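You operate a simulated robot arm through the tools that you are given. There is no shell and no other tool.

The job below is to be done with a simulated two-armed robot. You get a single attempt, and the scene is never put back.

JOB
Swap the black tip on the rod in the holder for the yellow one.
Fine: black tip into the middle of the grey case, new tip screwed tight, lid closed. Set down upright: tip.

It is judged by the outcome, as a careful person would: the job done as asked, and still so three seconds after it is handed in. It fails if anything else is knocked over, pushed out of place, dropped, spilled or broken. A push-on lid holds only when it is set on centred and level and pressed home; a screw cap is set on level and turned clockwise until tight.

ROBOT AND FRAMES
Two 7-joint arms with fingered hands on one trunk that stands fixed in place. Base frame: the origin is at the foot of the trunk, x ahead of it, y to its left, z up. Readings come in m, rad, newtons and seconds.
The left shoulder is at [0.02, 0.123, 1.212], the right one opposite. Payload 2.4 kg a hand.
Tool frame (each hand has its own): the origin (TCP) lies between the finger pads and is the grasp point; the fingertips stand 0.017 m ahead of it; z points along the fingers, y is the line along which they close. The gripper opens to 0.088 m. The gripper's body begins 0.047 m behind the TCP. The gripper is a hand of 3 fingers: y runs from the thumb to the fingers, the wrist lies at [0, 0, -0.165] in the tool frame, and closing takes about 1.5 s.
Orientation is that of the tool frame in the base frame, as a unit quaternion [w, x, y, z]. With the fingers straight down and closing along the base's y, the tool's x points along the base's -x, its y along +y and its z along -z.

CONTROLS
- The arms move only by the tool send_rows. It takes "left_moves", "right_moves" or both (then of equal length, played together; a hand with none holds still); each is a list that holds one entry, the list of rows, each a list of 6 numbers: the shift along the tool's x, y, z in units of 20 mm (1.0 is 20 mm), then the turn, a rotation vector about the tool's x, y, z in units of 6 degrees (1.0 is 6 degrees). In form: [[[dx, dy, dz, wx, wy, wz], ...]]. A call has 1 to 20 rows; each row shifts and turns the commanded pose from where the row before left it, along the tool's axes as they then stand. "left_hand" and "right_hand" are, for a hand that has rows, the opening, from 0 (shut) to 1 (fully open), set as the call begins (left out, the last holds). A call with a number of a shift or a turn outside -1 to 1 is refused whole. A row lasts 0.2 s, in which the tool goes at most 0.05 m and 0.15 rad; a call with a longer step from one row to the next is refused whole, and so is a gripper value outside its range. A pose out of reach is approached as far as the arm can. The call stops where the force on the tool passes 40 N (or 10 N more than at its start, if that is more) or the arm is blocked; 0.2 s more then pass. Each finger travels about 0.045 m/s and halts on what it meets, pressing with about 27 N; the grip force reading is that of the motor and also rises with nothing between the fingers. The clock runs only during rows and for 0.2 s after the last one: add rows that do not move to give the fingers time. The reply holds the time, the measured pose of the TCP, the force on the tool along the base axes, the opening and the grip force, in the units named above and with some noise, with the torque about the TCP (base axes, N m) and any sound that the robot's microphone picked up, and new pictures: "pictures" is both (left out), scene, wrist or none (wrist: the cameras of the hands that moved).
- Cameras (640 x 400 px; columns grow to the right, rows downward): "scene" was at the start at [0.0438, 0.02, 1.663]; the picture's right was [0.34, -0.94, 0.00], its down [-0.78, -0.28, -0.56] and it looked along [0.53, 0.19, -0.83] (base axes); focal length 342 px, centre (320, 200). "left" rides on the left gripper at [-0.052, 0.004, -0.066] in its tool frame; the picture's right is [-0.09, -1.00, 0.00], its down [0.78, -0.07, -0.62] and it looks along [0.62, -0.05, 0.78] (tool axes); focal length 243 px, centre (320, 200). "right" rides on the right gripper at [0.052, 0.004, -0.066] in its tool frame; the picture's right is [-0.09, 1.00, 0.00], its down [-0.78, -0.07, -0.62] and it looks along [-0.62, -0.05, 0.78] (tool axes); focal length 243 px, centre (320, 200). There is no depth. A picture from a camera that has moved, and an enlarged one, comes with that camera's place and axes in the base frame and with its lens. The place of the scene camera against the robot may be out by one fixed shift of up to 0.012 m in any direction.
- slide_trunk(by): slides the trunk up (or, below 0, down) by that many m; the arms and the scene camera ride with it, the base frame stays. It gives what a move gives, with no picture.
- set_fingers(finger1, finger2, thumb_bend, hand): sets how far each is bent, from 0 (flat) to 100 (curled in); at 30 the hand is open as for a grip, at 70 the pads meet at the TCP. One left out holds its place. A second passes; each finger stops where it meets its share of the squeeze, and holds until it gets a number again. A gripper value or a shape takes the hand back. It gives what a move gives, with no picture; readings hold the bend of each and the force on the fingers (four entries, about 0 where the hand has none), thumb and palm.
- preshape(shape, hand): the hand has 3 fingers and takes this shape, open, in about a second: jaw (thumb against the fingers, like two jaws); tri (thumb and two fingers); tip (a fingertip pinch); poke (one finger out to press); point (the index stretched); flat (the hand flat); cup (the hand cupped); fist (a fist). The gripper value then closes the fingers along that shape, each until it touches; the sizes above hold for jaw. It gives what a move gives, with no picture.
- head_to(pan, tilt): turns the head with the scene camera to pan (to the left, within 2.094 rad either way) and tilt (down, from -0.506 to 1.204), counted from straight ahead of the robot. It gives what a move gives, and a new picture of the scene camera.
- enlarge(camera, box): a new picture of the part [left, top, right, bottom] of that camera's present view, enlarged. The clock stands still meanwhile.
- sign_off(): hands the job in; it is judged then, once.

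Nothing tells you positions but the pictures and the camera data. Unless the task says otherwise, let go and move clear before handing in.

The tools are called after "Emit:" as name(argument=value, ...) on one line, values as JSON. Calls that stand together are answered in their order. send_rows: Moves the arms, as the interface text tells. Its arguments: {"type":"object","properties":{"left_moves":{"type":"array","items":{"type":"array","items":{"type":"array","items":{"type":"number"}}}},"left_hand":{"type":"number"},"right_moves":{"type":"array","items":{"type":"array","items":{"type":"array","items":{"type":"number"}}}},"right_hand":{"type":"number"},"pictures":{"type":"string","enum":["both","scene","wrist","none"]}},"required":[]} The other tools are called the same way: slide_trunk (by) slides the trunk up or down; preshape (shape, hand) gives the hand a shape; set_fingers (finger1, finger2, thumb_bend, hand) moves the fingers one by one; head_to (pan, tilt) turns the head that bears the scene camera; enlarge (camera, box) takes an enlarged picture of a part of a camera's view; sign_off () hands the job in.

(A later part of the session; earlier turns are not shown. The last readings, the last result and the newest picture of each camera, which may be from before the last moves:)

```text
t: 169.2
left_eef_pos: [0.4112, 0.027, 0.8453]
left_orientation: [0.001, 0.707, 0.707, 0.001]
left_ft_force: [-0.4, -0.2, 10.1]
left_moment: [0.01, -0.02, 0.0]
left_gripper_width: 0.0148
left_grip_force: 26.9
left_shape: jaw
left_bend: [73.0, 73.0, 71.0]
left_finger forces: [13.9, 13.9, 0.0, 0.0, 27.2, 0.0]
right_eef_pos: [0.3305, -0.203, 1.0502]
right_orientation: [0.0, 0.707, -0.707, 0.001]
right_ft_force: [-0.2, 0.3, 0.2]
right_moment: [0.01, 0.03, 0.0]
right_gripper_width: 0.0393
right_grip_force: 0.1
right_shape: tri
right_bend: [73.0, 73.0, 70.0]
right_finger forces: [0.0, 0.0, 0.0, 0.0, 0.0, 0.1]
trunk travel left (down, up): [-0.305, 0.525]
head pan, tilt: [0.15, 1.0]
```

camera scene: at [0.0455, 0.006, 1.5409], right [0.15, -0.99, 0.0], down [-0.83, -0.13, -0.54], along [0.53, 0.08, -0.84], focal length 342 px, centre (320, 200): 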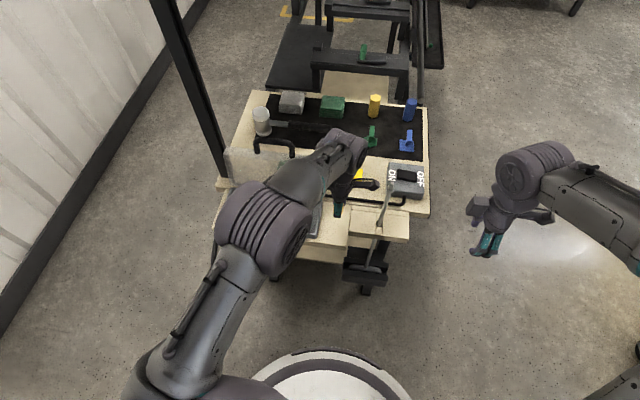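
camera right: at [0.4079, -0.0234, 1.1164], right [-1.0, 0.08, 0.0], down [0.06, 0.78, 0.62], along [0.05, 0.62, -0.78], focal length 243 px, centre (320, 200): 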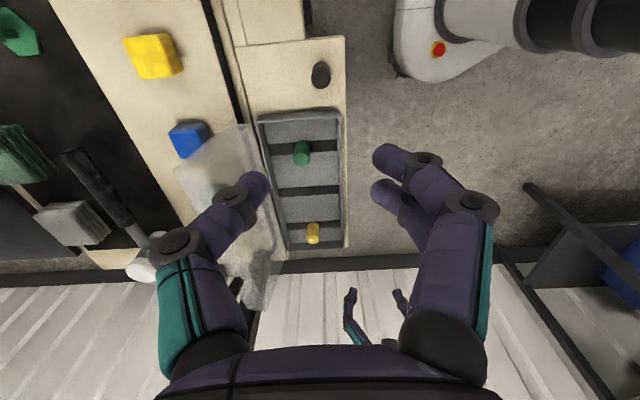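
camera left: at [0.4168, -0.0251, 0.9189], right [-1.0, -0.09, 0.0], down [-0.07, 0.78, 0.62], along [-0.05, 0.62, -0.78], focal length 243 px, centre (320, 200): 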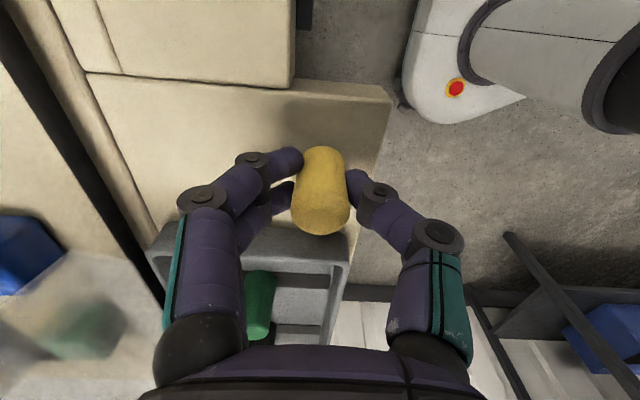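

Contact. Easing off and releasing, then lifting the left hand clear.

Emit:
send_rows(left_moves=[[[0, 0, -0.07, 0, 0, 0], [0, 0, 0, 0, 0, 0]]], pictures="none")

Emit:
send_rows(left_moves=[[[0, 0, 0, 0, 0, 0], [0, 0, 0, 0, 0, 0], [0, 0, 0, 0, 0, 0], [0, 0, 0, 0, 0, 0]]], left_hand=0.5, pictures="none")

Emit:
enlarge(camera="left", box=[240, 120, 400, 270])

Emit:
send_rows(left_moves=[[[0, 0, -0.5, 0, 0, 0], [0, 0, -1, 0, 0, 0], [0, 0, -1, 0, 0, 0], [0, 0, -1, 0, 0, 0], [0, 0, -1, 0, 0, 0], [0, 0, -1, 0, 0, 0], [1, -0.5, 0, 0, 0, 0], [1, -0.5, 0, 0, 0, 0], [1, -0.5, 0, 0, 0, 0], [1, -0.5, 0, 0, 0, 0], [1, -0.5, 0, 0, 0, 0], [1, 0, 0, 0, 0, 0], [1, 0, 0, 0, 0, 0], [1, 0, 0, 0, 0, 0], [1, 0, 0, 0, 0, 0], [1, 0, 0, 0, 0, 0], [1, 0, 0, 0, 0, 0], [1, 0, 0, 0, 0, 0], [0, 0, 0, 0, 0, 0]]], pictures="scene")

Emit:
enlarge(camera="scene", box=[210, 130, 430, 270])

```text
t: 169.8
left_eef_pos: [0.4118, 0.0283, 0.8481]
left_orientation: [0.0, 0.707, 0.708, -0.001]
left_ft_force: [0.3, 0.6, 3.8]
left_moment: [0.01, -0.01, -0.02]
left_gripper_width: 0.0144
left_grip_force: 27.2
left_shape: jaw
left_bend: [73.0, 73.0, 70.0]
left_finger forces: [13.4, 13.5, 0.0, 0.0, 26.7, 0.0]
right_eef_pos: [0.3319, -0.2014, 1.0505]
right_orientation: [-0.001, 0.708, -0.706, 0.001]
right_ft_force: [-0.1, 0.5, -0.2]
right_moment: [-0.02, 0.0, -0.03]
right_gripper_width: 0.0396
right_grip_force: 0.0
right_shape: tri
right_bend: [73.0, 73.0, 70.0]
right_finger forces: [0.0, 0.0, 0.1, 0.0, 0.0, 0.0]
trunk travel left (down, up): [-0.305, 0.525]
head pan, tilt: [0.15, 1.0]
```

```text
t: 170.8
left_eef_pos: [0.4117, 0.0277, 0.8467]
left_orientation: [0.0, 0.707, 0.708, 0.0]
left_ft_force: [-0.4, 1.0, -0.3]
left_moment: [0.01, -0.04, -0.01]
left_gripper_width: 0.0433
left_grip_force: 0.2
left_shape: jaw
left_bend: [73.0, 73.0, 70.0]
left_finger forces: [0.1, 0.0, 0.0, 0.0, 0.0, 0.0]
right_eef_pos: [0.3306, -0.2028, 1.0499]
right_orientation: [0.0, 0.708, -0.707, 0.001]
right_ft_force: [0.6, -0.7, -0.6]
right_moment: [0.05, -0.01, 0.02]
right_gripper_width: 0.0391
right_grip_force: 0.0
right_shape: tri
right_bend: [73.0, 73.0, 70.0]
right_finger forces: [0.0, 0.0, 0.0, 0.0, 0.1, 0.0]
trunk travel left (down, up): [-0.305, 0.525]
head pan, tilt: [0.15, 1.0]
```

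```text
2.67 times, centred on (320, 195) of left
camera zoom: at [0.4168, -0.0248, 0.9121], right [-1.0, -0.09, 0.0], down [-0.07, 0.78, 0.62], along [-0.05, 0.62, -0.78], focal length 647 px, centre (320, 213)
```

zoom: 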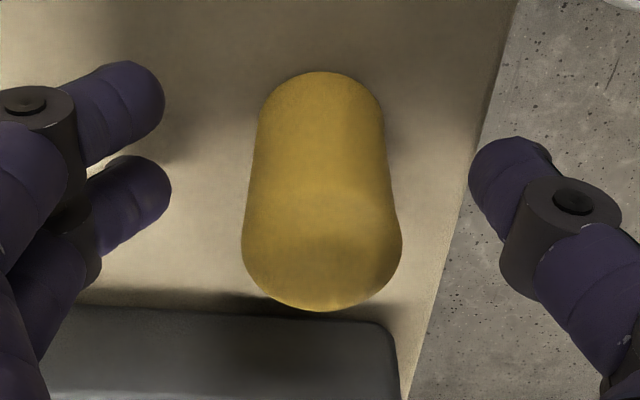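

```text
t: 174.8
left_eef_pos: [0.3617, 0.2674, 0.9565]
left_orientation: [0.0, 0.707, 0.707, 0.0]
left_ft_force: [-1.4, -0.3, -0.1]
left_moment: [0.02, 0.02, 0.0]
left_gripper_width: 0.0432
left_grip_force: 0.0
left_shape: jaw
left_bend: [73.0, 73.0, 70.0]
left_finger forces: [0.0, 0.1, 0.1, 0.0, 0.0, 0.0]
right_eef_pos: [0.33, -0.2016, 1.0507]
right_orientation: [0.0, 0.708, -0.707, 0.001]
right_ft_force: [0.8, -0.5, -0.1]
right_moment: [0.01, 0.0, 0.01]
right_gripper_width: 0.0394
right_grip_force: 0.1
right_shape: tri
right_bend: [73.0, 73.0, 70.0]
right_finger forces: [0.0, 0.1, 0.0, 0.0, 0.0, 0.1]
trunk travel left (down, up): [-0.305, 0.525]
head pan, tilt: [0.15, 1.0]
camera scene: at [0.0455, 0.006, 1.5409], right [0.15, -0.99, 0.0], down [-0.83, -0.13, -0.54], along [0.53, 0.08, -0.84], focal length 342 px, centre (320, 200)
```

scene: 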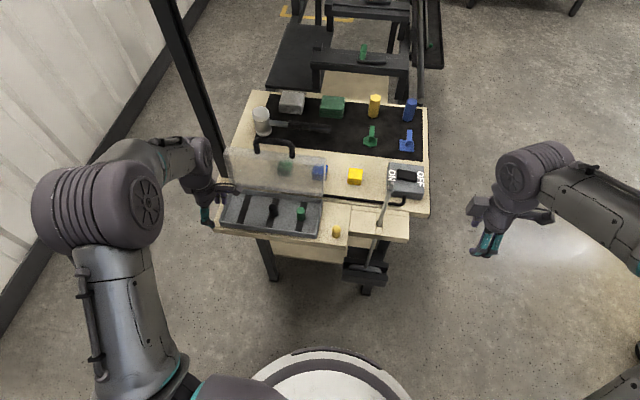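

```text
2.86 times, centred on (320, 200) of scene
camera zoom: at [0.0455, 0.006, 1.5409], right [0.15, -0.99, 0.0], down [-0.83, -0.13, -0.54], along [0.53, 0.08, -0.84], focal length 977 px, centre (320, 200)
```

zoom: 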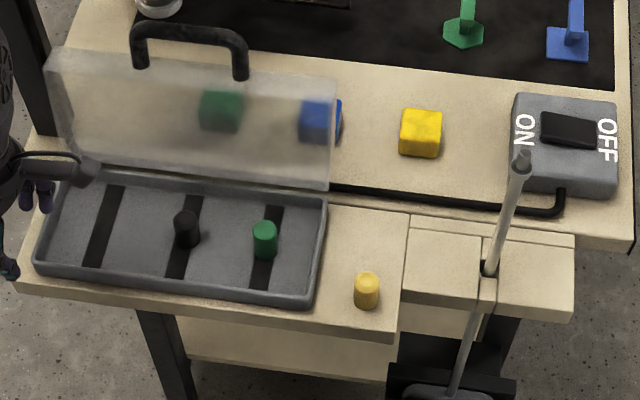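

Black in the middle bay, yellow upright on the board. Now the right hand fetches the yellow tip.

Emit:
send_rows(right_moves=[[[-0.955, -0.34, 0, 0, 0, 0], [-0.955, -0.34, 0, 0, 0, 0], [-0.955, -0.34, 0, 0, 0, 0], [-0.955, -0.34, 0, 0, 0, 0], [-0.955, -0.34, 0, 0, 0, 0], [-0.955, -0.34, 0, 0, 0, 0], [-0.955, -0.34, 0, 0, 0, 0], [-0.955, -0.34, 0, 0, 0, 0], [-0.955, -0.34, 0, 0, 0, 0], [-0.955, -0.34, 0, 0, 0, 0], [-0.955, -0.34, 0, 0, 0, 0], [-0.98, -0.34, 0, 0, 0, 0], [0, 0, 1, 0, 0, 0], [0, 0, 1, 0, 0, 0], [0, 0, 1, 0, 0, 0], [0, 0, 1, 0, 0, 0], [0, 0, 1, 0, 0, 0], [0, 0, 1, 0, 0, 0], [0, 0, 1, 0, 0, 0], [0, 0, 0, 0, 0, 0]]], right_hand=0.5, pictures="wrist")

Emit:
enlarge(camera="right", box=[220, 80, 420, 230])

Emit:
enlarge(camera="scene", box=[280, 150, 430, 260])

```text
t: 179.0
left_eef_pos: [0.3623, 0.2658, 0.9567]
left_orientation: [0.0, 0.707, 0.707, 0.0]
left_ft_force: [0.1, 0.0, -0.8]
left_moment: [-0.03, -0.02, 0.01]
left_gripper_width: 0.0437
left_grip_force: 0.0
left_shape: jaw
left_bend: [73.0, 73.0, 70.0]
left_finger forces: [0.1, 0.0, 0.1, 0.0, 0.0, 0.0]
right_eef_pos: [0.4117, 0.028, 0.91]
right_orientation: [0.0, 0.708, -0.706, 0.001]
right_ft_force: [0.8, -0.6, 0.8]
right_moment: [0.01, 0.01, 0.01]
right_gripper_width: 0.0436
right_grip_force: 0.1
right_shape: tri
right_bend: [73.0, 73.0, 70.0]
right_finger forces: [0.0, 0.0, 0.0, 0.0, 0.0, 0.1]
trunk travel left (down, up): [-0.305, 0.525]
head pan, tilt: [0.15, 1.0]
camera right: at [0.4077, -0.0229, 0.9762], right [-1.0, 0.08, 0.0], down [0.06, 0.78, 0.62], along [0.05, 0.62, -0.78], focal length 243 px, centre (320, 200)
```

right: 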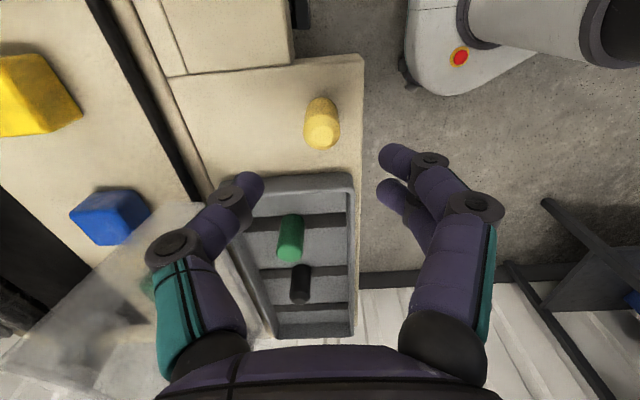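

```text
2.67 times, centred on (320, 155) of right
camera zoom: at [0.4077, -0.0229, 0.9762], right [-1.0, 0.08, 0.0], down [0.06, 0.78, 0.62], along [0.05, 0.62, -0.78], focal length 647 px, centre (320, 320)
```

zoom: 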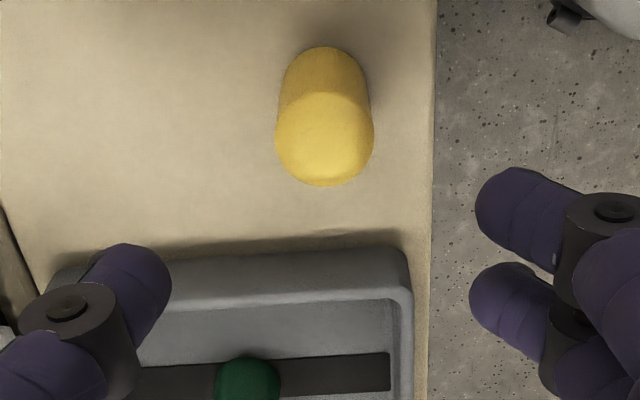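

```text
3.64 times, centred on (355, 205) of scene
camera zoom: at [0.0455, 0.0063, 1.5409], right [0.15, -0.99, 0.0], down [-0.83, -0.13, -0.54], along [0.53, 0.08, -0.84], focal length 1244 px, centre (193, 182)
```

zoom: 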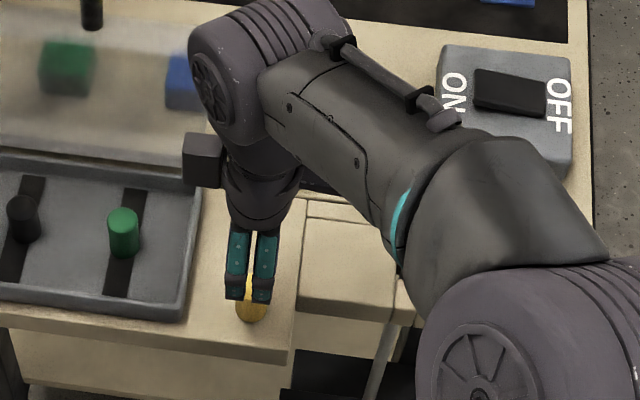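

Aligned. Descending and gripping yellow with the right hand.

Emit:
send_rows(right_moves=[[[0, 0.04, 0.8, 0, 0, 0], [0, 0, 0.8, 0, 0, 0], [0, 0, 0.8, 0, 0, 0], [0, 0, 0.75, 0, 0, 0], [0, 0, 0, 0, 0, 0]]], right_hand=0.5, pictures="none")

Emit:
enlarge(camera="right", box=[240, 120, 400, 270])

```text
t: 180.2
left_eef_pos: [0.3615, 0.2669, 0.9572]
left_orientation: [0.0, 0.707, 0.708, -0.001]
left_ft_force: [0.3, -0.3, 0.0]
left_moment: [-0.04, -0.03, 0.02]
left_gripper_width: 0.0433
left_grip_force: 0.1
left_shape: jaw
left_bend: [73.0, 73.0, 70.0]
left_finger forces: [0.1, 0.0, 0.0, 0.0, 0.1, 0.0]
right_eef_pos: [0.4115, 0.0297, 0.8462]
right_orientation: [-0.001, 0.708, -0.706, -0.001]
right_ft_force: [0.3, 0.5, 0.0]
right_moment: [-0.03, -0.03, -0.01]
right_gripper_width: 0.0433
right_grip_force: 0.0
right_shape: tri
right_bend: [73.0, 73.0, 70.0]
right_finger forces: [0.1, 0.1, 0.1, 0.1, 0.1, 0.0]
trunk travel left (down, up): [-0.305, 0.525]
head pan, tilt: [0.15, 1.0]
```

```text
2.67 times, centred on (320, 195) of right
camera zoom: at [0.4072, -0.0225, 0.9129], right [-1.0, 0.08, 0.0], down [0.06, 0.78, 0.62], along [0.05, 0.62, -0.78], focal length 647 px, centre (320, 213)
```

zoom: 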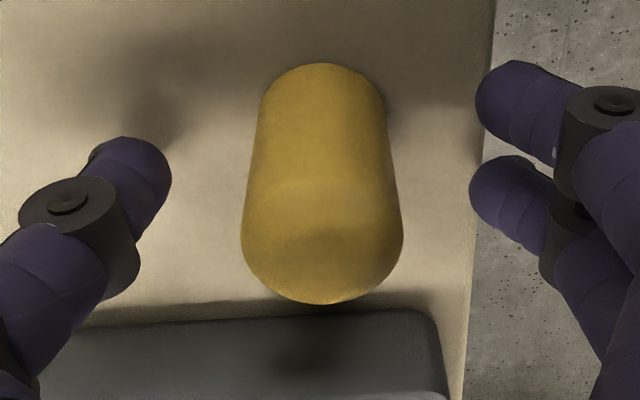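

Emit:
send_rows(right_moves=[[[0, 0, 0, 0, 0, 0], [0, 0, 0, 0, 0, 0], [0, 0, 0, 0, 0, 0], [0, 0, 0, 0, 0, 0], [0, 0, 0, 0, 0, 0], [0, 0, 0, 0, 0, 0]]], right_hand=0.0, pictures="none")

Emit:
enlarge(camera="right", box=[240, 120, 400, 270])

```text
t: 181.6
left_eef_pos: [0.362, 0.2668, 0.9568]
left_orientation: [-0.001, 0.707, 0.707, 0.0]
left_ft_force: [-0.9, -0.1, -0.1]
left_moment: [-0.02, -0.02, 0.01]
left_gripper_width: 0.0435
left_grip_force: 0.1
left_shape: jaw
left_bend: [73.0, 73.0, 70.0]
left_finger forces: [0.0, 0.0, 0.1, 0.0, 0.0, 0.0]
right_eef_pos: [0.4112, 0.0293, 0.8468]
right_orientation: [-0.001, 0.708, -0.706, 0.001]
right_ft_force: [-0.7, 0.0, -0.8]
right_moment: [0.01, 0.0, -0.01]
right_gripper_width: 0.0142
right_grip_force: 27.1
right_shape: tri
right_bend: [73.0, 73.0, 70.0]
right_finger forces: [12.2, 12.1, 0.0, 0.0, 24.3, 0.0]
trunk travel left (down, up): [-0.305, 0.525]
head pan, tilt: [0.15, 1.0]
```

```text
2.67 times, centred on (320, 195) of right
camera zoom: at [0.4072, -0.0225, 0.913], right [-1.0, 0.08, 0.0], down [0.06, 0.78, 0.62], along [0.05, 0.62, -0.78], focal length 647 px, centre (320, 213)
```

zoom: 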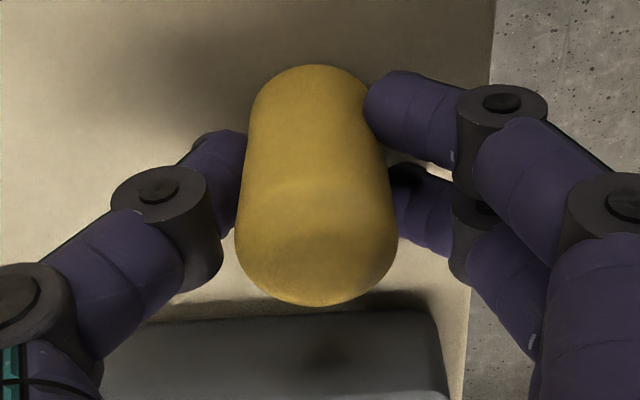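

A symmetric grip on yellow. I'll lift it straight up, raise the trunk a little for reach margin, and move above the rod to locate the bare stud.

Emit:
send_rows(right_moves=[[[0, 0, -0.5, 0, 0, 0], [0, 0, -1, 0, 0, 0], [0, 0, -1, 0, 0, 0], [0, 0, -1, 0, 0, 0], [0, 0, -1, 0, 0, 0], [0, 0, -1, 0, 0, 0], [0, 0, -1, 0, 0, 0], [0, 0, -1, 0, 0, 0], [0, 0, -1, 0, 0, 0], [0, 0, -1, 0, 0, 0], [0, 0, -0.7, 0, 0, 0], [0, 0, 0, 0, 0, 0]]], pictures="none")

Emit:
slide_trunk(by=0.06)

Emit:
send_rows(right_moves=[[[1, 0, 0, 0, 0, 0], [1, 0, 0, 0, 0, 0], [1, 0, 0, 0, 0, 0], [1, -0.5, 0, 0, 0, 0], [0.9, -0.5, 0, 0, 0, 0], [0, -0.8, 0.5, 0, 0, 0], [0, 0, 0.5, 0, 0, 0], [0, 0, 0, 0, 0, 0]]], pictures="both")

Emit:
enlarge(camera="right", box=[220, 60, 420, 210])

Emit:
enlarge(camera="scene", box=[330, 140, 430, 260])

```text
t: 184.2
left_eef_pos: [0.3625, 0.2662, 0.9564]
left_orientation: [0.0, 0.707, 0.708, 0.001]
left_ft_force: [0.2, -0.3, 0.5]
left_moment: [0.0, 0.0, -0.03]
left_gripper_width: 0.0435
left_grip_force: 0.0
left_shape: jaw
left_bend: [73.0, 73.0, 70.0]
left_finger forces: [0.1, 0.0, 0.1, 0.0, 0.0, 0.0]
right_eef_pos: [0.4112, 0.0275, 1.0509]
right_orientation: [-0.001, 0.708, -0.707, 0.0]
right_ft_force: [0.1, -0.1, 0.7]
right_moment: [0.0, 0.0, 0.0]
right_gripper_width: 0.0143
right_grip_force: 26.9
right_shape: tri
right_bend: [73.0, 73.0, 70.0]
right_finger forces: [12.2, 12.3, 0.0, 0.1, 24.5, 0.0]
trunk travel left (down, up): [-0.305, 0.525]
head pan, tilt: [0.15, 1.0]
```

```text
t: 185.2
left_eef_pos: [0.3612, 0.2654, 1.0151]
left_orientation: [0.0, 0.707, 0.707, 0.0]
left_ft_force: [0.0, -0.7, 0.1]
left_moment: [0.0, -0.01, -0.03]
left_gripper_width: 0.0435
left_grip_force: 0.0
left_shape: jaw
left_bend: [73.0, 73.0, 70.0]
left_finger forces: [0.0, 0.1, 0.0, 0.0, 0.0, 0.1]
right_eef_pos: [0.4113, 0.029, 1.1111]
right_orientation: [0.0, 0.708, -0.706, 0.001]
right_ft_force: [0.3, -0.4, -0.3]
right_moment: [-0.03, 0.01, 0.0]
right_gripper_width: 0.0142
right_grip_force: 27.0
right_shape: tri
right_bend: [73.0, 73.0, 70.0]
right_finger forces: [12.2, 12.2, 0.1, 0.0, 24.5, 0.0]
trunk travel left (down, up): [-0.365, 0.465]
head pan, tilt: [0.15, 1.0]
```

```text
t: 187.0
left_eef_pos: [0.3622, 0.2667, 1.0173]
left_orientation: [0.0, 0.707, 0.707, 0.0]
left_ft_force: [0.5, 0.5, 0.1]
left_moment: [0.04, 0.03, 0.02]
left_gripper_width: 0.0432
left_grip_force: 0.0
left_shape: jaw
left_bend: [73.0, 73.0, 70.0]
left_finger forces: [0.0, 0.0, 0.1, 0.0, 0.0, 0.1]
right_eef_pos: [0.4476, -0.07, 1.09]
right_orientation: [-0.001, 0.708, -0.707, 0.001]
right_ft_force: [-0.3, -0.3, -0.6]
right_moment: [0.01, -0.01, -0.01]
right_gripper_width: 0.0144
right_grip_force: 27.5
right_shape: tri
right_bend: [73.0, 73.0, 70.0]
right_finger forces: [12.2, 12.2, 0.0, 0.1, 24.3, 0.0]
trunk travel left (down, up): [-0.365, 0.465]
head pan, tilt: [0.15, 1.0]
camera scene: at [0.0457, 0.0064, 1.6009], right [0.15, -0.99, 0.0], down [-0.83, -0.13, -0.54], along [0.53, 0.08, -0.84], focal length 342 px, centre (320, 200)
camera right: at [0.4438, -0.1209, 1.1566], right [-1.0, 0.08, 0.0], down [0.06, 0.78, 0.62], along [0.05, 0.62, -0.78], focal length 243 px, centre (320, 200)
```

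scene: 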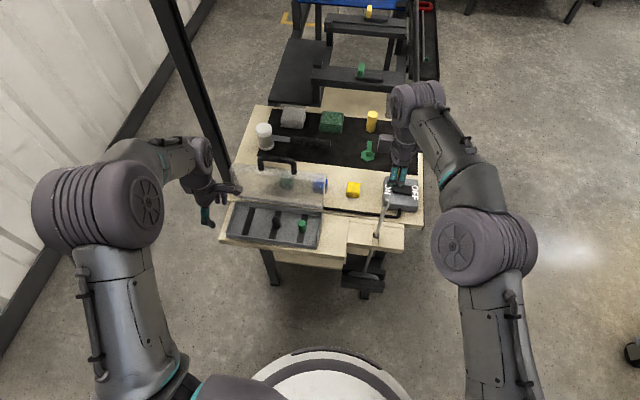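
right: 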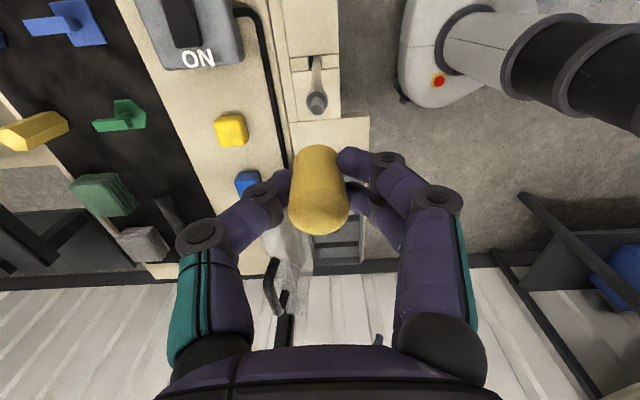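

```text
2.67 times, centred on (320, 135) of right
camera zoom: at [0.4438, -0.1209, 1.1566], right [-1.0, 0.08, 0.0], down [0.06, 0.78, 0.62], along [0.05, 0.62, -0.78], focal length 647 px, centre (320, 373)
```

zoom: 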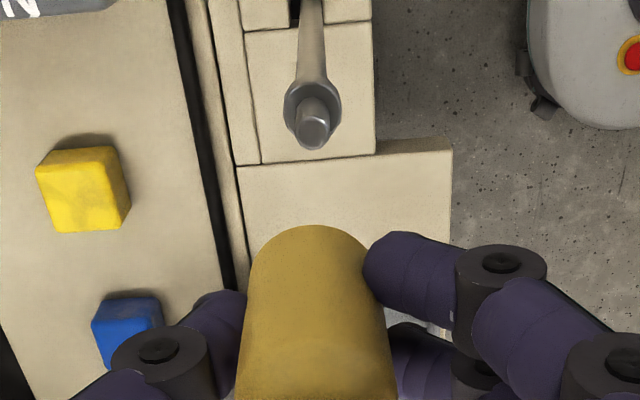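

```text
3.33 times, centred on (380, 200) of scene
camera zoom: at [0.0457, 0.0064, 1.6009], right [0.15, -0.99, 0.0], down [-0.83, -0.13, -0.54], along [0.53, 0.08, -0.84], focal length 1140 px, centre (120, 200)
```

zoom: 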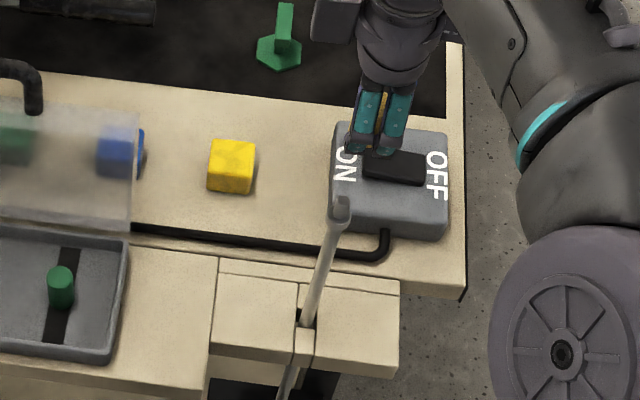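

Emit:
enlarge(camera="right", box=[290, 70, 350, 130])

Emit:
enlarge(camera="scene", box=[360, 170, 410, 230])

```text
6.67 times, centred on (320, 100) of right
camera zoom: at [0.4438, -0.1209, 1.1566], right [-1.0, 0.08, 0.0], down [0.06, 0.78, 0.62], along [0.05, 0.62, -0.78], focal length 1618 px, centre (320, 867)
```

zoom: 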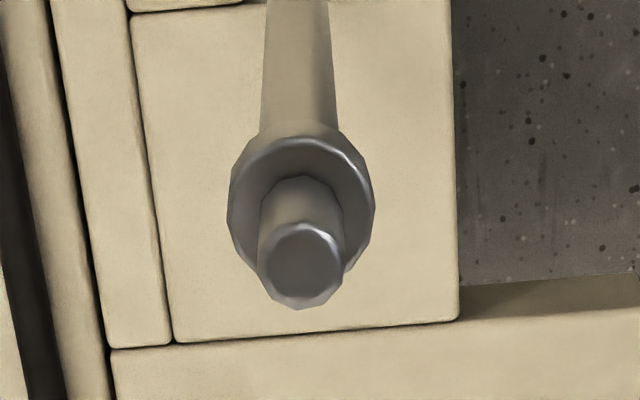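

```text
6.67 times, centred on (385, 200) of scene
camera zoom: at [0.0457, 0.0064, 1.6009], right [0.15, -0.99, 0.0], down [-0.83, -0.13, -0.54], along [0.53, 0.08, -0.84], focal length 2280 px, centre (-113, 200)
```

zoom: 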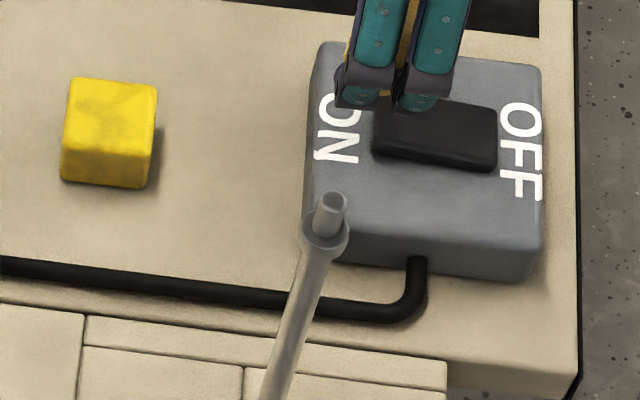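

The bare stud (about 8 mm wide, 17 mm tall on a collar) is clearly visible near (0.450, -0.069). To pin down y as well, I'll turn the hand 90° so the camera measures that direction directly.

Emit:
send_rows(right_moves=[[[0, 0, 0, 0, 0, 1], [0, 0, 0, 0, 0, 1], [0, 0, 0, 0, 0, 1], [0, 0, 0, 0, 0, 1], [0, 0, 0, 0, 0, 1], [0, 0, 0, 0, 0, 1], [0, 0, 0, 0, 0, 1], [0, 0, 0, 0, 0, 1], [0, 0, 0, 0, 0, 1], [0, 0, 0, 0, 0, 1], [0, 0, 0, 0, 0, 1], [0, 0, 0, 0, 0, 1], [0, 0, 0, 0, 0, 1], [0, 0, 0, 0, 0, 1], [0, 0, 0, 0, 0, 1], [0, 0, 0, 0, 0, 0]]], pictures="wrist")

Emit:
enlarge(camera="right", box=[290, 70, 350, 130])

Emit:
enlarge(camera="right", box=[240, 120, 400, 270])

```text
t: 190.4
left_eef_pos: [0.3613, 0.2672, 1.0177]
left_orientation: [0.0, 0.707, 0.707, 0.0]
left_ft_force: [0.0, 0.0, 0.2]
left_moment: [-0.01, -0.02, 0.0]
left_gripper_width: 0.0435
left_grip_force: 0.1
left_shape: jaw
left_bend: [73.0, 73.0, 70.0]
left_finger forces: [0.1, 0.0, 0.1, 0.1, 0.0, 0.0]
right_eef_pos: [0.4478, -0.0682, 1.091]
right_orientation: [0.001, 0.0, 1.0, 0.0]
right_ft_force: [0.6, 0.0, 0.3]
right_moment: [0.0, -0.01, -0.03]
right_gripper_width: 0.0141
right_grip_force: 27.0
right_shape: tri
right_bend: [73.0, 73.0, 70.0]
right_finger forces: [12.2, 12.1, 0.1, 0.1, 24.4, 0.0]
trunk travel left (down, up): [-0.365, 0.465]
head pan, tilt: [0.15, 1.0]
camera right: at [0.3959, -0.064, 1.157], right [0.08, 1.0, 0.0], down [0.78, -0.07, 0.62], along [0.62, -0.05, -0.78], focal length 243 px, centre (320, 200)
```

right: 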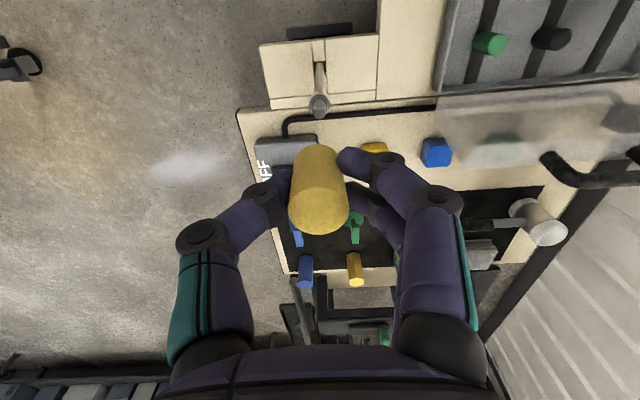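

```text
6.67 times, centred on (320, 100) of right
camera zoom: at [0.3959, -0.064, 1.157], right [0.08, 1.0, 0.0], down [0.78, -0.07, 0.62], along [0.62, -0.05, -0.78], focal length 1618 px, centre (320, 867)
```

zoom: 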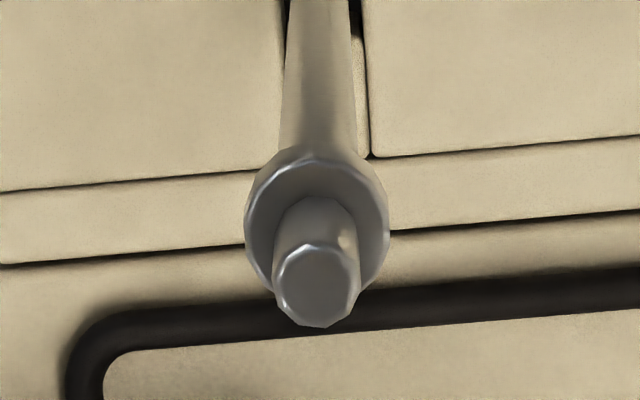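

```text
2.67 times, centred on (320, 195) of right
camera zoom: at [0.3959, -0.064, 1.157], right [0.08, 1.0, 0.0], down [0.78, -0.07, 0.62], along [0.62, -0.05, -0.78], focal length 647 px, centre (320, 213)
```

zoom: 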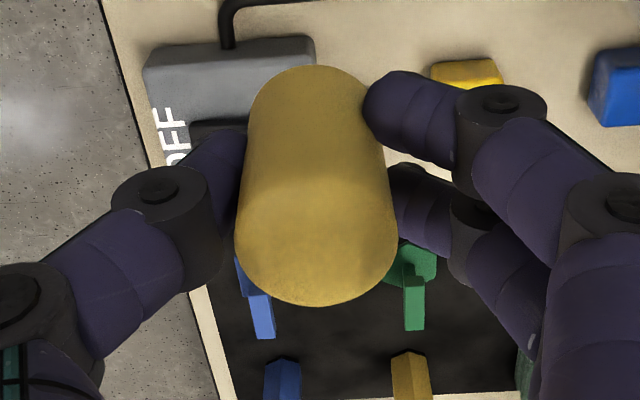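

From both views the stud is 2.2 mm in +x and 1.2 mm in -y of the hand axis, and the tip's own axis sits about 2 mm off in tool y. I'll rotate to the start yaw (-108°), apply the correction, and lower until the tip is about 1 cm above the stud.

Emit:
send_rows(right_moves=[[[0, 0, 0, 0, 0, -1], [0, 0, 0, 0, 0, -1], [0, 0, 0, 0, 0, -1], [0, 0, 0, 0, 0, -1], [0, 0, 0, 0, 0, -1], [0, 0, 0, 0, 0, -1], [0, 0, 0, 0, 0, -1], [0, 0, 0, 0, 0, -1], [0, 0, 0, 0, 0, -1], [0, 0, 0, 0, 0, -1], [0, 0, 0, 0, 0, -1], [0, 0, 0, 0, 0, -1], [0, 0, 0, 0, 0, -1], [0, 0, 0, 0, 0, -1], [0, 0, 0, 0, 0, -1], [0, 0, 0, 0, 0, -1], [0, 0, 0, 0, 0, -1], [0, 0, 0, 0, 0, -1], [0.106, 0.013, 0, 0, 0, 0], [0, 0, 0, 0, 0, 0]]], pictures="none")

Emit:
send_rows(right_moves=[[[0, 0, 0.9, 0, 0, 0], [0, 0, 0.9, 0, 0, 0], [0, 0, 0.7, 0, 0, 0], [0, 0, 0, 0, 0, 0]]], pictures="wrist")

Emit:
enlarge(camera="right", box=[260, 90, 380, 180])

Emit:
enlarge(camera="scene", box=[360, 160, 410, 220])

```text
t: 194.6
left_eef_pos: [0.3614, 0.2668, 1.0164]
left_orientation: [0.0, 0.708, 0.706, 0.0]
left_ft_force: [0.5, 0.5, 0.5]
left_moment: [0.01, 0.02, 0.01]
left_gripper_width: 0.0436
left_grip_force: 0.2
left_shape: jaw
left_bend: [73.0, 73.0, 70.0]
left_finger forces: [0.1, 0.0, 0.0, 0.0, 0.1, 0.0]
right_eef_pos: [0.4478, -0.0715, 1.0911]
right_orientation: [0.0, 0.81, -0.587, 0.0]
right_ft_force: [0.3, -0.1, -0.5]
right_moment: [0.0, 0.04, -0.04]
right_gripper_width: 0.014
right_grip_force: 27.4
right_shape: tri
right_bend: [73.0, 73.0, 70.0]
right_finger forces: [12.3, 12.2, 0.0, 0.0, 24.4, 0.0]
trunk travel left (down, up): [-0.365, 0.465]
head pan, tilt: [0.15, 1.0]
```

```text
t: 195.6
left_eef_pos: [0.3625, 0.2672, 1.0173]
left_orientation: [0.0, 0.707, 0.708, 0.0]
left_ft_force: [-0.1, -0.7, 0.0]
left_moment: [-0.02, -0.02, 0.0]
left_gripper_width: 0.0433
left_grip_force: 0.0
left_shape: jaw
left_bend: [73.0, 73.0, 70.0]
left_finger forces: [0.1, 0.0, 0.1, 0.1, 0.0, 0.0]
right_eef_pos: [0.4479, -0.0721, 1.0405]
right_orientation: [0.0, 0.809, -0.588, 0.001]
right_ft_force: [-0.3, -0.6, 0.8]
right_moment: [-0.01, -0.01, 0.0]
right_gripper_width: 0.014
right_grip_force: 27.4
right_shape: tri
right_bend: [73.0, 73.0, 70.0]
right_finger forces: [12.1, 12.3, 0.1, 0.0, 24.4, 0.0]
trunk travel left (down, up): [-0.365, 0.465]
head pan, tilt: [0.15, 1.0]
camera right: at [0.46, -0.1216, 1.1063], right [-0.97, -0.23, 0.0], down [-0.18, 0.76, 0.62], along [-0.14, 0.6, -0.78], focal length 243 px, centre (320, 200)
```

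right: 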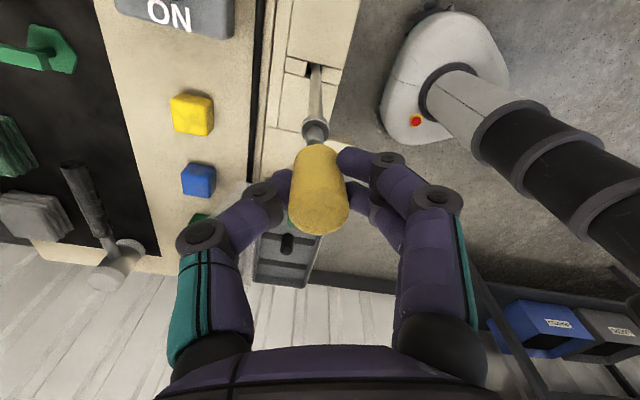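

```text
4.44 times, centred on (320, 135) of right
camera zoom: at [0.46, -0.1216, 1.1063], right [-0.97, -0.23, 0.0], down [-0.18, 0.76, 0.62], along [-0.14, 0.6, -0.78], focal length 1078 px, centre (320, 489)
```

zoom: 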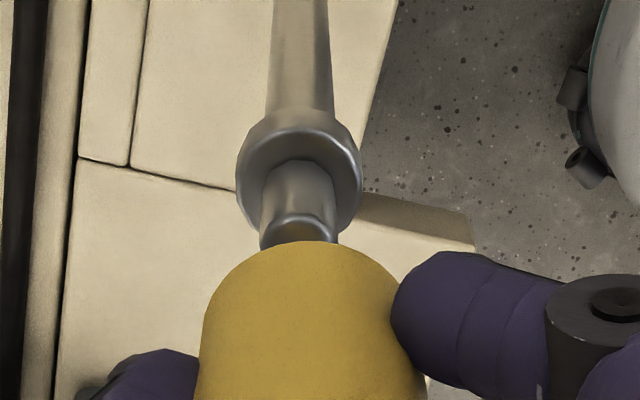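

```text
6.67 times, centred on (385, 190) of scene
camera zoom: at [0.0455, 0.0063, 1.6009], right [0.15, -0.99, 0.0], down [-0.83, -0.13, -0.54], along [0.53, 0.08, -0.84], focal length 2280 px, centre (-113, 267)
```

zoom: 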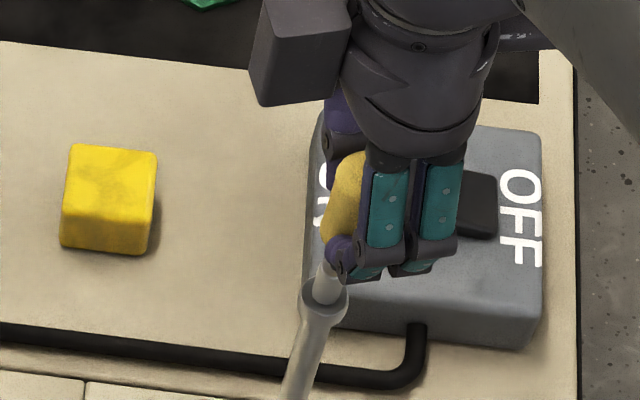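

The columns line up to within about 0.6 mm in one direction. Let me check the other direction from the scene camera at higher zoom.

Emit:
enlarge(camera="scene", box=[374, 178, 400, 206])

Emit:
enlarge(camera="right", box=[290, 100, 350, 150])

```text
14.29 times, centred on (387, 192) of scene
camera zoom: at [0.0455, 0.0063, 1.6009], right [0.15, -0.99, 0.0], down [-0.83, -0.13, -0.54], along [0.53, 0.08, -0.84], focal length 4886 px, centre (-637, 314)
```

zoom: 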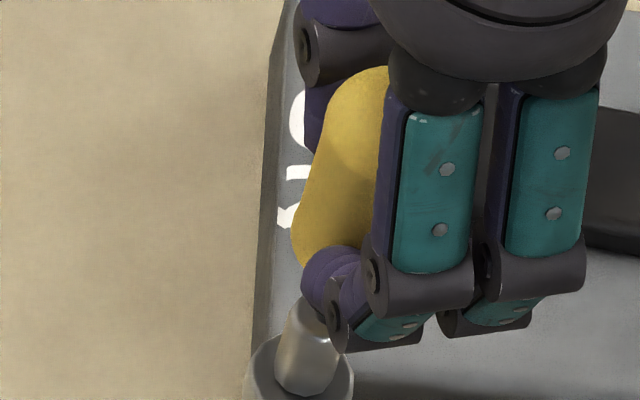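

```text
8.00 times, centred on (320, 125) of right
camera zoom: at [0.46, -0.1216, 1.1063], right [-0.97, -0.23, 0.0], down [-0.18, 0.76, 0.62], along [-0.14, 0.6, -0.78], focal length 1941 px, centre (320, 800)
```

zoom: 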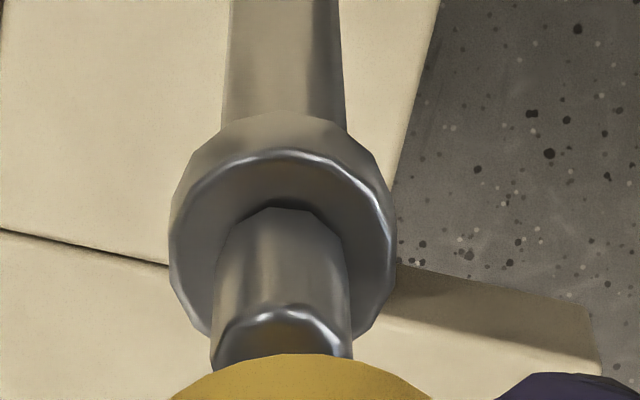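

Combining both views, the tip is ~1.5 mm too far toward -y. I'll correct that and lower in small steps, watching the contact force.

Emit:
send_rows(right_moves=[[[-0.069, -0.03, 0, 0, 0, 0], [0, 0, 0.4, 0, 0, 0], [0, 0, 0.35, 0, 0, 0], [0, 0, 0, 0, 0, 0]]], pictures="none")

Emit:
enlarge(camera="scene", box=[374, 178, 400, 206])

Emit:
enlarge(camera="right", box=[290, 100, 350, 150])

```text
t: 196.6
left_eef_pos: [0.3625, 0.2677, 1.017]
left_orientation: [0.0, 0.707, 0.707, 0.0]
left_ft_force: [-0.1, 0.0, 0.3]
left_moment: [0.03, 0.01, 0.03]
left_gripper_width: 0.0437
left_grip_force: 0.1
left_shape: jaw
left_bend: [73.0, 73.0, 70.0]
left_finger forces: [0.1, 0.1, 0.1, 0.0, 0.0, 0.0]
right_eef_pos: [0.4492, -0.0693, 1.0248]
right_orientation: [-0.001, 0.81, -0.587, 0.0]
right_ft_force: [0.5, 0.6, 0.5]
right_moment: [0.03, -0.03, -0.02]
right_gripper_width: 0.0139
right_grip_force: 26.6
right_shape: tri
right_bend: [73.0, 73.0, 70.0]
right_finger forces: [12.3, 12.2, 0.0, 0.0, 24.4, 0.1]
trunk travel left (down, up): [-0.365, 0.465]
head pan, tilt: [0.15, 1.0]
```

```text
14.29 times, centred on (387, 192) of scene
camera zoom: at [0.0456, 0.0062, 1.6009], right [0.15, -0.99, 0.0], down [-0.83, -0.13, -0.54], along [0.53, 0.08, -0.84], focal length 4886 px, centre (-637, 314)
```

zoom: 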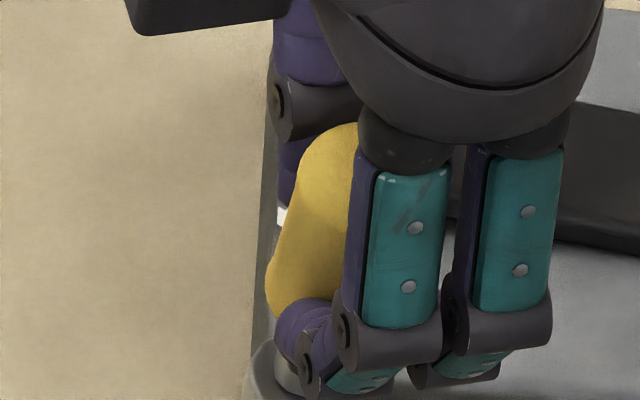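

```text
8.00 times, centred on (320, 125) of right
camera zoom: at [0.4605, -0.1202, 1.0918], right [-0.97, -0.23, 0.0], down [-0.18, 0.76, 0.62], along [-0.14, 0.6, -0.78], focal length 1941 px, centre (320, 800)
```

zoom: 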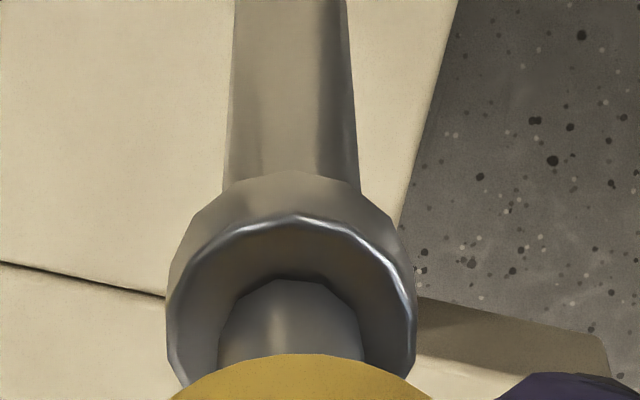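

Small further correction from the column measurements (about 1.3 mm in tool y, 0.5 mm in tool x), then descending in 3 mm steps.

Emit:
send_rows(right_moves=[[[-0.03, -0.065, 0, 0, 0, 0], [0, 0, 0.15, 0, 0, 0], [0, 0, 0, 0, 0, 0]]], pictures="none")

Emit:
enlarge(camera="right", box=[290, 100, 350, 150])

Emit:
send_rows(right_moves=[[[0, 0, 0.15, 0, 0, 0], [0, 0, 0, 0, 0, 0]]], pictures="none")

Emit:
enlarge(camera="right", box=[290, 100, 350, 150])

```text
t: 197.4
left_eef_pos: [0.3623, 0.267, 1.0166]
left_orientation: [0.0, 0.707, 0.707, 0.0]
left_ft_force: [-0.3, 0.2, -0.4]
left_moment: [-0.04, 0.01, 0.0]
left_gripper_width: 0.0433
left_grip_force: 0.0
left_shape: jaw
left_bend: [73.0, 73.0, 70.0]
left_finger forces: [0.1, 0.0, 0.0, 0.0, 0.0, 0.0]
right_eef_pos: [0.4496, -0.0686, 1.022]
right_orientation: [0.0, 0.81, -0.587, 0.001]
right_ft_force: [0.1, -0.1, 0.3]
right_moment: [-0.01, -0.02, 0.0]
right_gripper_width: 0.0143
right_grip_force: 27.2
right_shape: tri
right_bend: [73.0, 73.0, 70.0]
right_finger forces: [12.1, 12.2, 0.0, 0.0, 24.3, 0.0]
trunk travel left (down, up): [-0.365, 0.465]
head pan, tilt: [0.15, 1.0]
```

```text
8.00 times, centred on (320, 125) of right
camera zoom: at [0.4612, -0.1192, 1.0887], right [-0.97, -0.23, 0.0], down [-0.18, 0.76, 0.62], along [-0.14, 0.6, -0.78], focal length 1941 px, centre (320, 800)
```

zoom: 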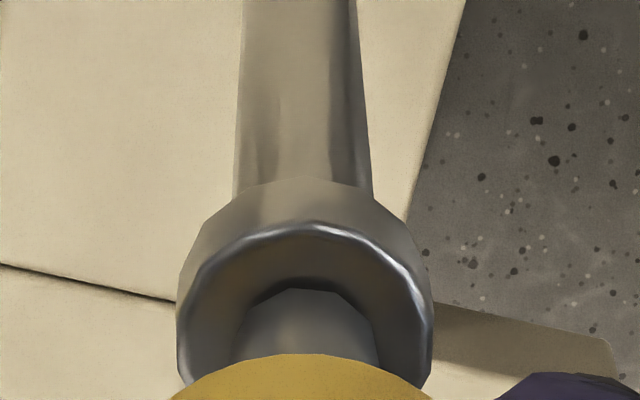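

```text
t: 198.0
left_eef_pos: [0.3606, 0.2664, 1.016]
left_orientation: [0.0, 0.707, 0.707, 0.001]
left_ft_force: [-1.2, -0.6, 0.1]
left_moment: [-0.02, 0.02, -0.02]
left_gripper_width: 0.0436
left_grip_force: 0.1
left_shape: jaw
left_bend: [73.0, 73.0, 70.0]
left_finger forces: [0.0, 0.0, 0.0, 0.1, 0.1, 0.0]
right_eef_pos: [0.45, -0.0698, 1.0189]
right_orientation: [0.0, 0.81, -0.587, 0.001]
right_ft_force: [-0.3, 0.2, 0.2]
right_moment: [0.01, -0.03, -0.03]
right_gripper_width: 0.0142
right_grip_force: 27.0
right_shape: tri
right_bend: [73.0, 73.0, 70.0]
right_finger forces: [12.2, 12.2, 0.0, 0.0, 24.4, 0.0]
trunk travel left (down, up): [-0.365, 0.465]
head pan, tilt: [0.15, 1.0]
```

```text
8.00 times, centred on (320, 125) of right
camera zoom: at [0.4614, -0.1194, 1.0858], right [-0.97, -0.23, 0.0], down [-0.18, 0.76, 0.62], along [-0.14, 0.6, -0.78], focal length 1941 px, centre (320, 800)
```

zoom: 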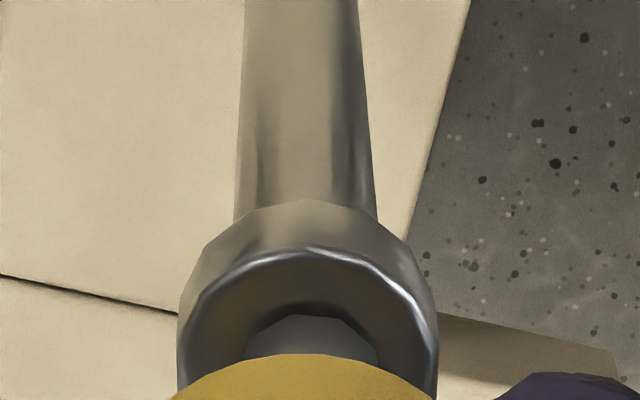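

Emit:
send_rows(right_moves=[[[0, -0.02, 0.15, 0, 0, 0], [0, 0, 0, 0, 0, 0]]], pictures="none")

Emit:
send_rows(right_moves=[[[0, 0, 0.15, 0, 0, 0], [0, 0, 0, 0, 0, 0]]], pictures="none")

Emit:
enlarge(camera="right", box=[290, 100, 350, 150])

```text
t: 198.6
left_eef_pos: [0.3622, 0.2674, 1.0166]
left_orientation: [0.0, 0.707, 0.707, 0.0]
left_ft_force: [-0.3, 0.7, 0.3]
left_moment: [0.05, 0.02, 0.01]
left_gripper_width: 0.0435
left_grip_force: 0.0
left_shape: jaw
left_bend: [73.0, 73.0, 70.0]
left_finger forces: [0.1, 0.0, 0.0, 0.0, 0.0, 0.0]
right_eef_pos: [0.4492, -0.0699, 1.0167]
right_orientation: [-0.001, 0.81, -0.587, 0.001]
right_ft_force: [-0.5, 0.4, -0.1]
right_moment: [0.04, 0.02, -0.01]
right_gripper_width: 0.0142
right_grip_force: 28.1
right_shape: tri
right_bend: [73.0, 73.0, 70.0]
right_finger forces: [12.2, 12.1, 0.0, 0.0, 24.4, 0.0]
trunk travel left (down, up): [-0.365, 0.465]
head pan, tilt: [0.15, 1.0]
```

```text
t: 199.2
left_eef_pos: [0.3616, 0.267, 1.018]
left_orientation: [0.0, 0.707, 0.707, 0.0]
left_ft_force: [-1.2, 0.6, -0.9]
left_moment: [0.02, 0.02, 0.02]
left_gripper_width: 0.0435
left_grip_force: 0.1
left_shape: jaw
left_bend: [73.0, 73.0, 70.0]
left_finger forces: [0.0, 0.0, 0.0, 0.1, 0.0, 0.0]
right_eef_pos: [0.45, -0.0692, 1.0145]
right_orientation: [-0.001, 0.81, -0.587, 0.001]
right_ft_force: [0.0, 0.0, -0.1]
right_moment: [0.02, 0.0, 0.01]
right_gripper_width: 0.0141
right_grip_force: 26.5
right_shape: tri
right_bend: [73.0, 73.0, 70.0]
right_finger forces: [12.3, 12.3, 0.1, 0.0, 24.4, 0.1]
trunk travel left (down, up): [-0.365, 0.465]
head pan, tilt: [0.15, 1.0]
```

```text
8.00 times, centred on (320, 125) of right
camera zoom: at [0.4615, -0.1191, 1.0801], right [-0.97, -0.23, 0.0], down [-0.18, 0.76, 0.62], along [-0.14, 0.6, -0.78], focal length 1941 px, centre (320, 800)
```

zoom: 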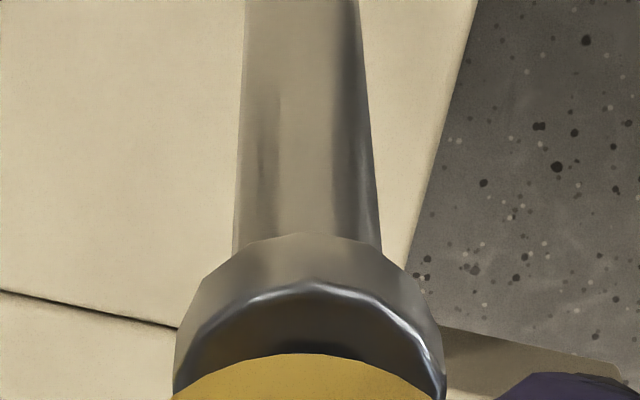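

The tip has passed below the stud's top without force — the stud is entering the bore. Continuing down until contact.

Emit:
send_rows(right_moves=[[[0, 0, 0.15, 0, 0, 0], [0, 0, 0, 0, 0, 0]]], pictures="none")

Emit:
send_rows(right_moves=[[[0, 0, 0.15, 0, 0, 0], [0, 0, 0, 0, 0, 0]]], pictures="none")

Emit:
send_rows(right_moves=[[[0, 0, 0.1, 0, 0, 0], [0, 0, 0, 0, 0, 0]]], pictures="none")

Emit:
enlarge(camera="right", box=[290, 100, 350, 150])

```text
t: 199.8
left_eef_pos: [0.3608, 0.2676, 1.0168]
left_orientation: [0.0, 0.707, 0.707, 0.0]
left_ft_force: [-0.8, -0.4, 0.4]
left_moment: [-0.01, 0.06, 0.01]
left_gripper_width: 0.0433
left_grip_force: 0.2
left_shape: jaw
left_bend: [73.0, 73.0, 70.0]
left_finger forces: [0.1, 0.0, 0.1, 0.0, 0.0, 0.0]
right_eef_pos: [0.4494, -0.0687, 1.0106]
right_orientation: [0.0, 0.81, -0.587, 0.0]
right_ft_force: [0.3, 0.2, -1.2]
right_moment: [0.0, 0.01, 0.0]
right_gripper_width: 0.0141
right_grip_force: 27.1
right_shape: tri
right_bend: [73.0, 73.0, 70.0]
right_finger forces: [12.2, 12.3, 0.1, 0.0, 24.4, 0.0]
trunk travel left (down, up): [-0.365, 0.465]
head pan, tilt: [0.15, 1.0]
```

```text
t: 200.4
left_eef_pos: [0.362, 0.268, 1.0171]
left_orientation: [0.0, 0.707, 0.707, 0.0]
left_ft_force: [0.7, -0.2, 0.3]
left_moment: [0.03, -0.01, 0.02]
left_gripper_width: 0.0436
left_grip_force: 0.1
left_shape: jaw
left_bend: [73.0, 73.0, 70.0]
left_finger forces: [0.0, 0.1, 0.0, 0.1, 0.0, 0.0]
right_eef_pos: [0.449, -0.069, 1.007]
right_orientation: [0.0, 0.81, -0.587, 0.0]
right_ft_force: [-0.2, 1.8, 0.2]
right_moment: [-0.01, 0.02, -0.01]
right_gripper_width: 0.0143
right_grip_force: 27.3
right_shape: tri
right_bend: [73.0, 73.0, 70.0]
right_finger forces: [12.3, 12.2, 0.1, 0.0, 24.4, 0.0]
trunk travel left (down, up): [-0.365, 0.465]
head pan, tilt: [0.15, 1.0]
```

```text
t: 201.0
left_eef_pos: [0.3608, 0.2679, 1.0174]
left_orientation: [-0.001, 0.707, 0.707, 0.001]
left_ft_force: [-0.5, -0.1, -0.2]
left_moment: [-0.01, -0.03, 0.0]
left_gripper_width: 0.0434
left_grip_force: 0.1
left_shape: jaw
left_bend: [73.0, 73.0, 70.0]
left_finger forces: [0.0, 0.0, 0.1, 0.0, 0.1, 0.0]
right_eef_pos: [0.449, -0.0688, 1.0065]
right_orientation: [-0.001, 0.81, -0.587, 0.001]
right_ft_force: [0.1, 0.2, 0.2]
right_moment: [-0.02, 0.03, -0.02]
right_gripper_width: 0.0141
right_grip_force: 26.6
right_shape: tri
right_bend: [73.0, 73.0, 70.0]
right_finger forces: [12.2, 12.3, 0.1, 0.0, 24.4, 0.0]
trunk travel left (down, up): [-0.365, 0.465]
head pan, tilt: [0.15, 1.0]
```

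```text
8.00 times, centred on (320, 125) of right
camera zoom: at [0.4616, -0.119, 1.0718], right [-0.97, -0.23, 0.0], down [-0.18, 0.76, 0.62], along [-0.14, 0.6, -0.78], focal length 1941 px, centre (320, 800)
```

zoom: 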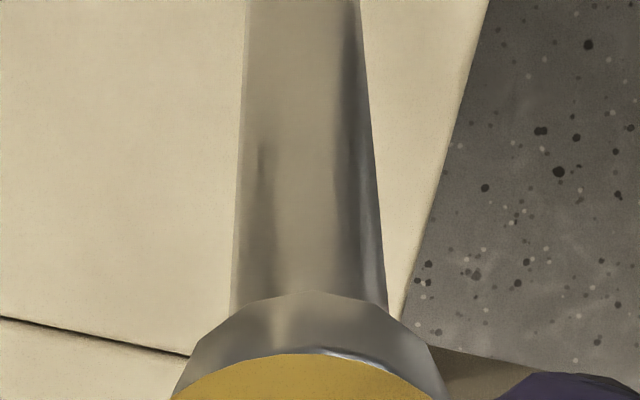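

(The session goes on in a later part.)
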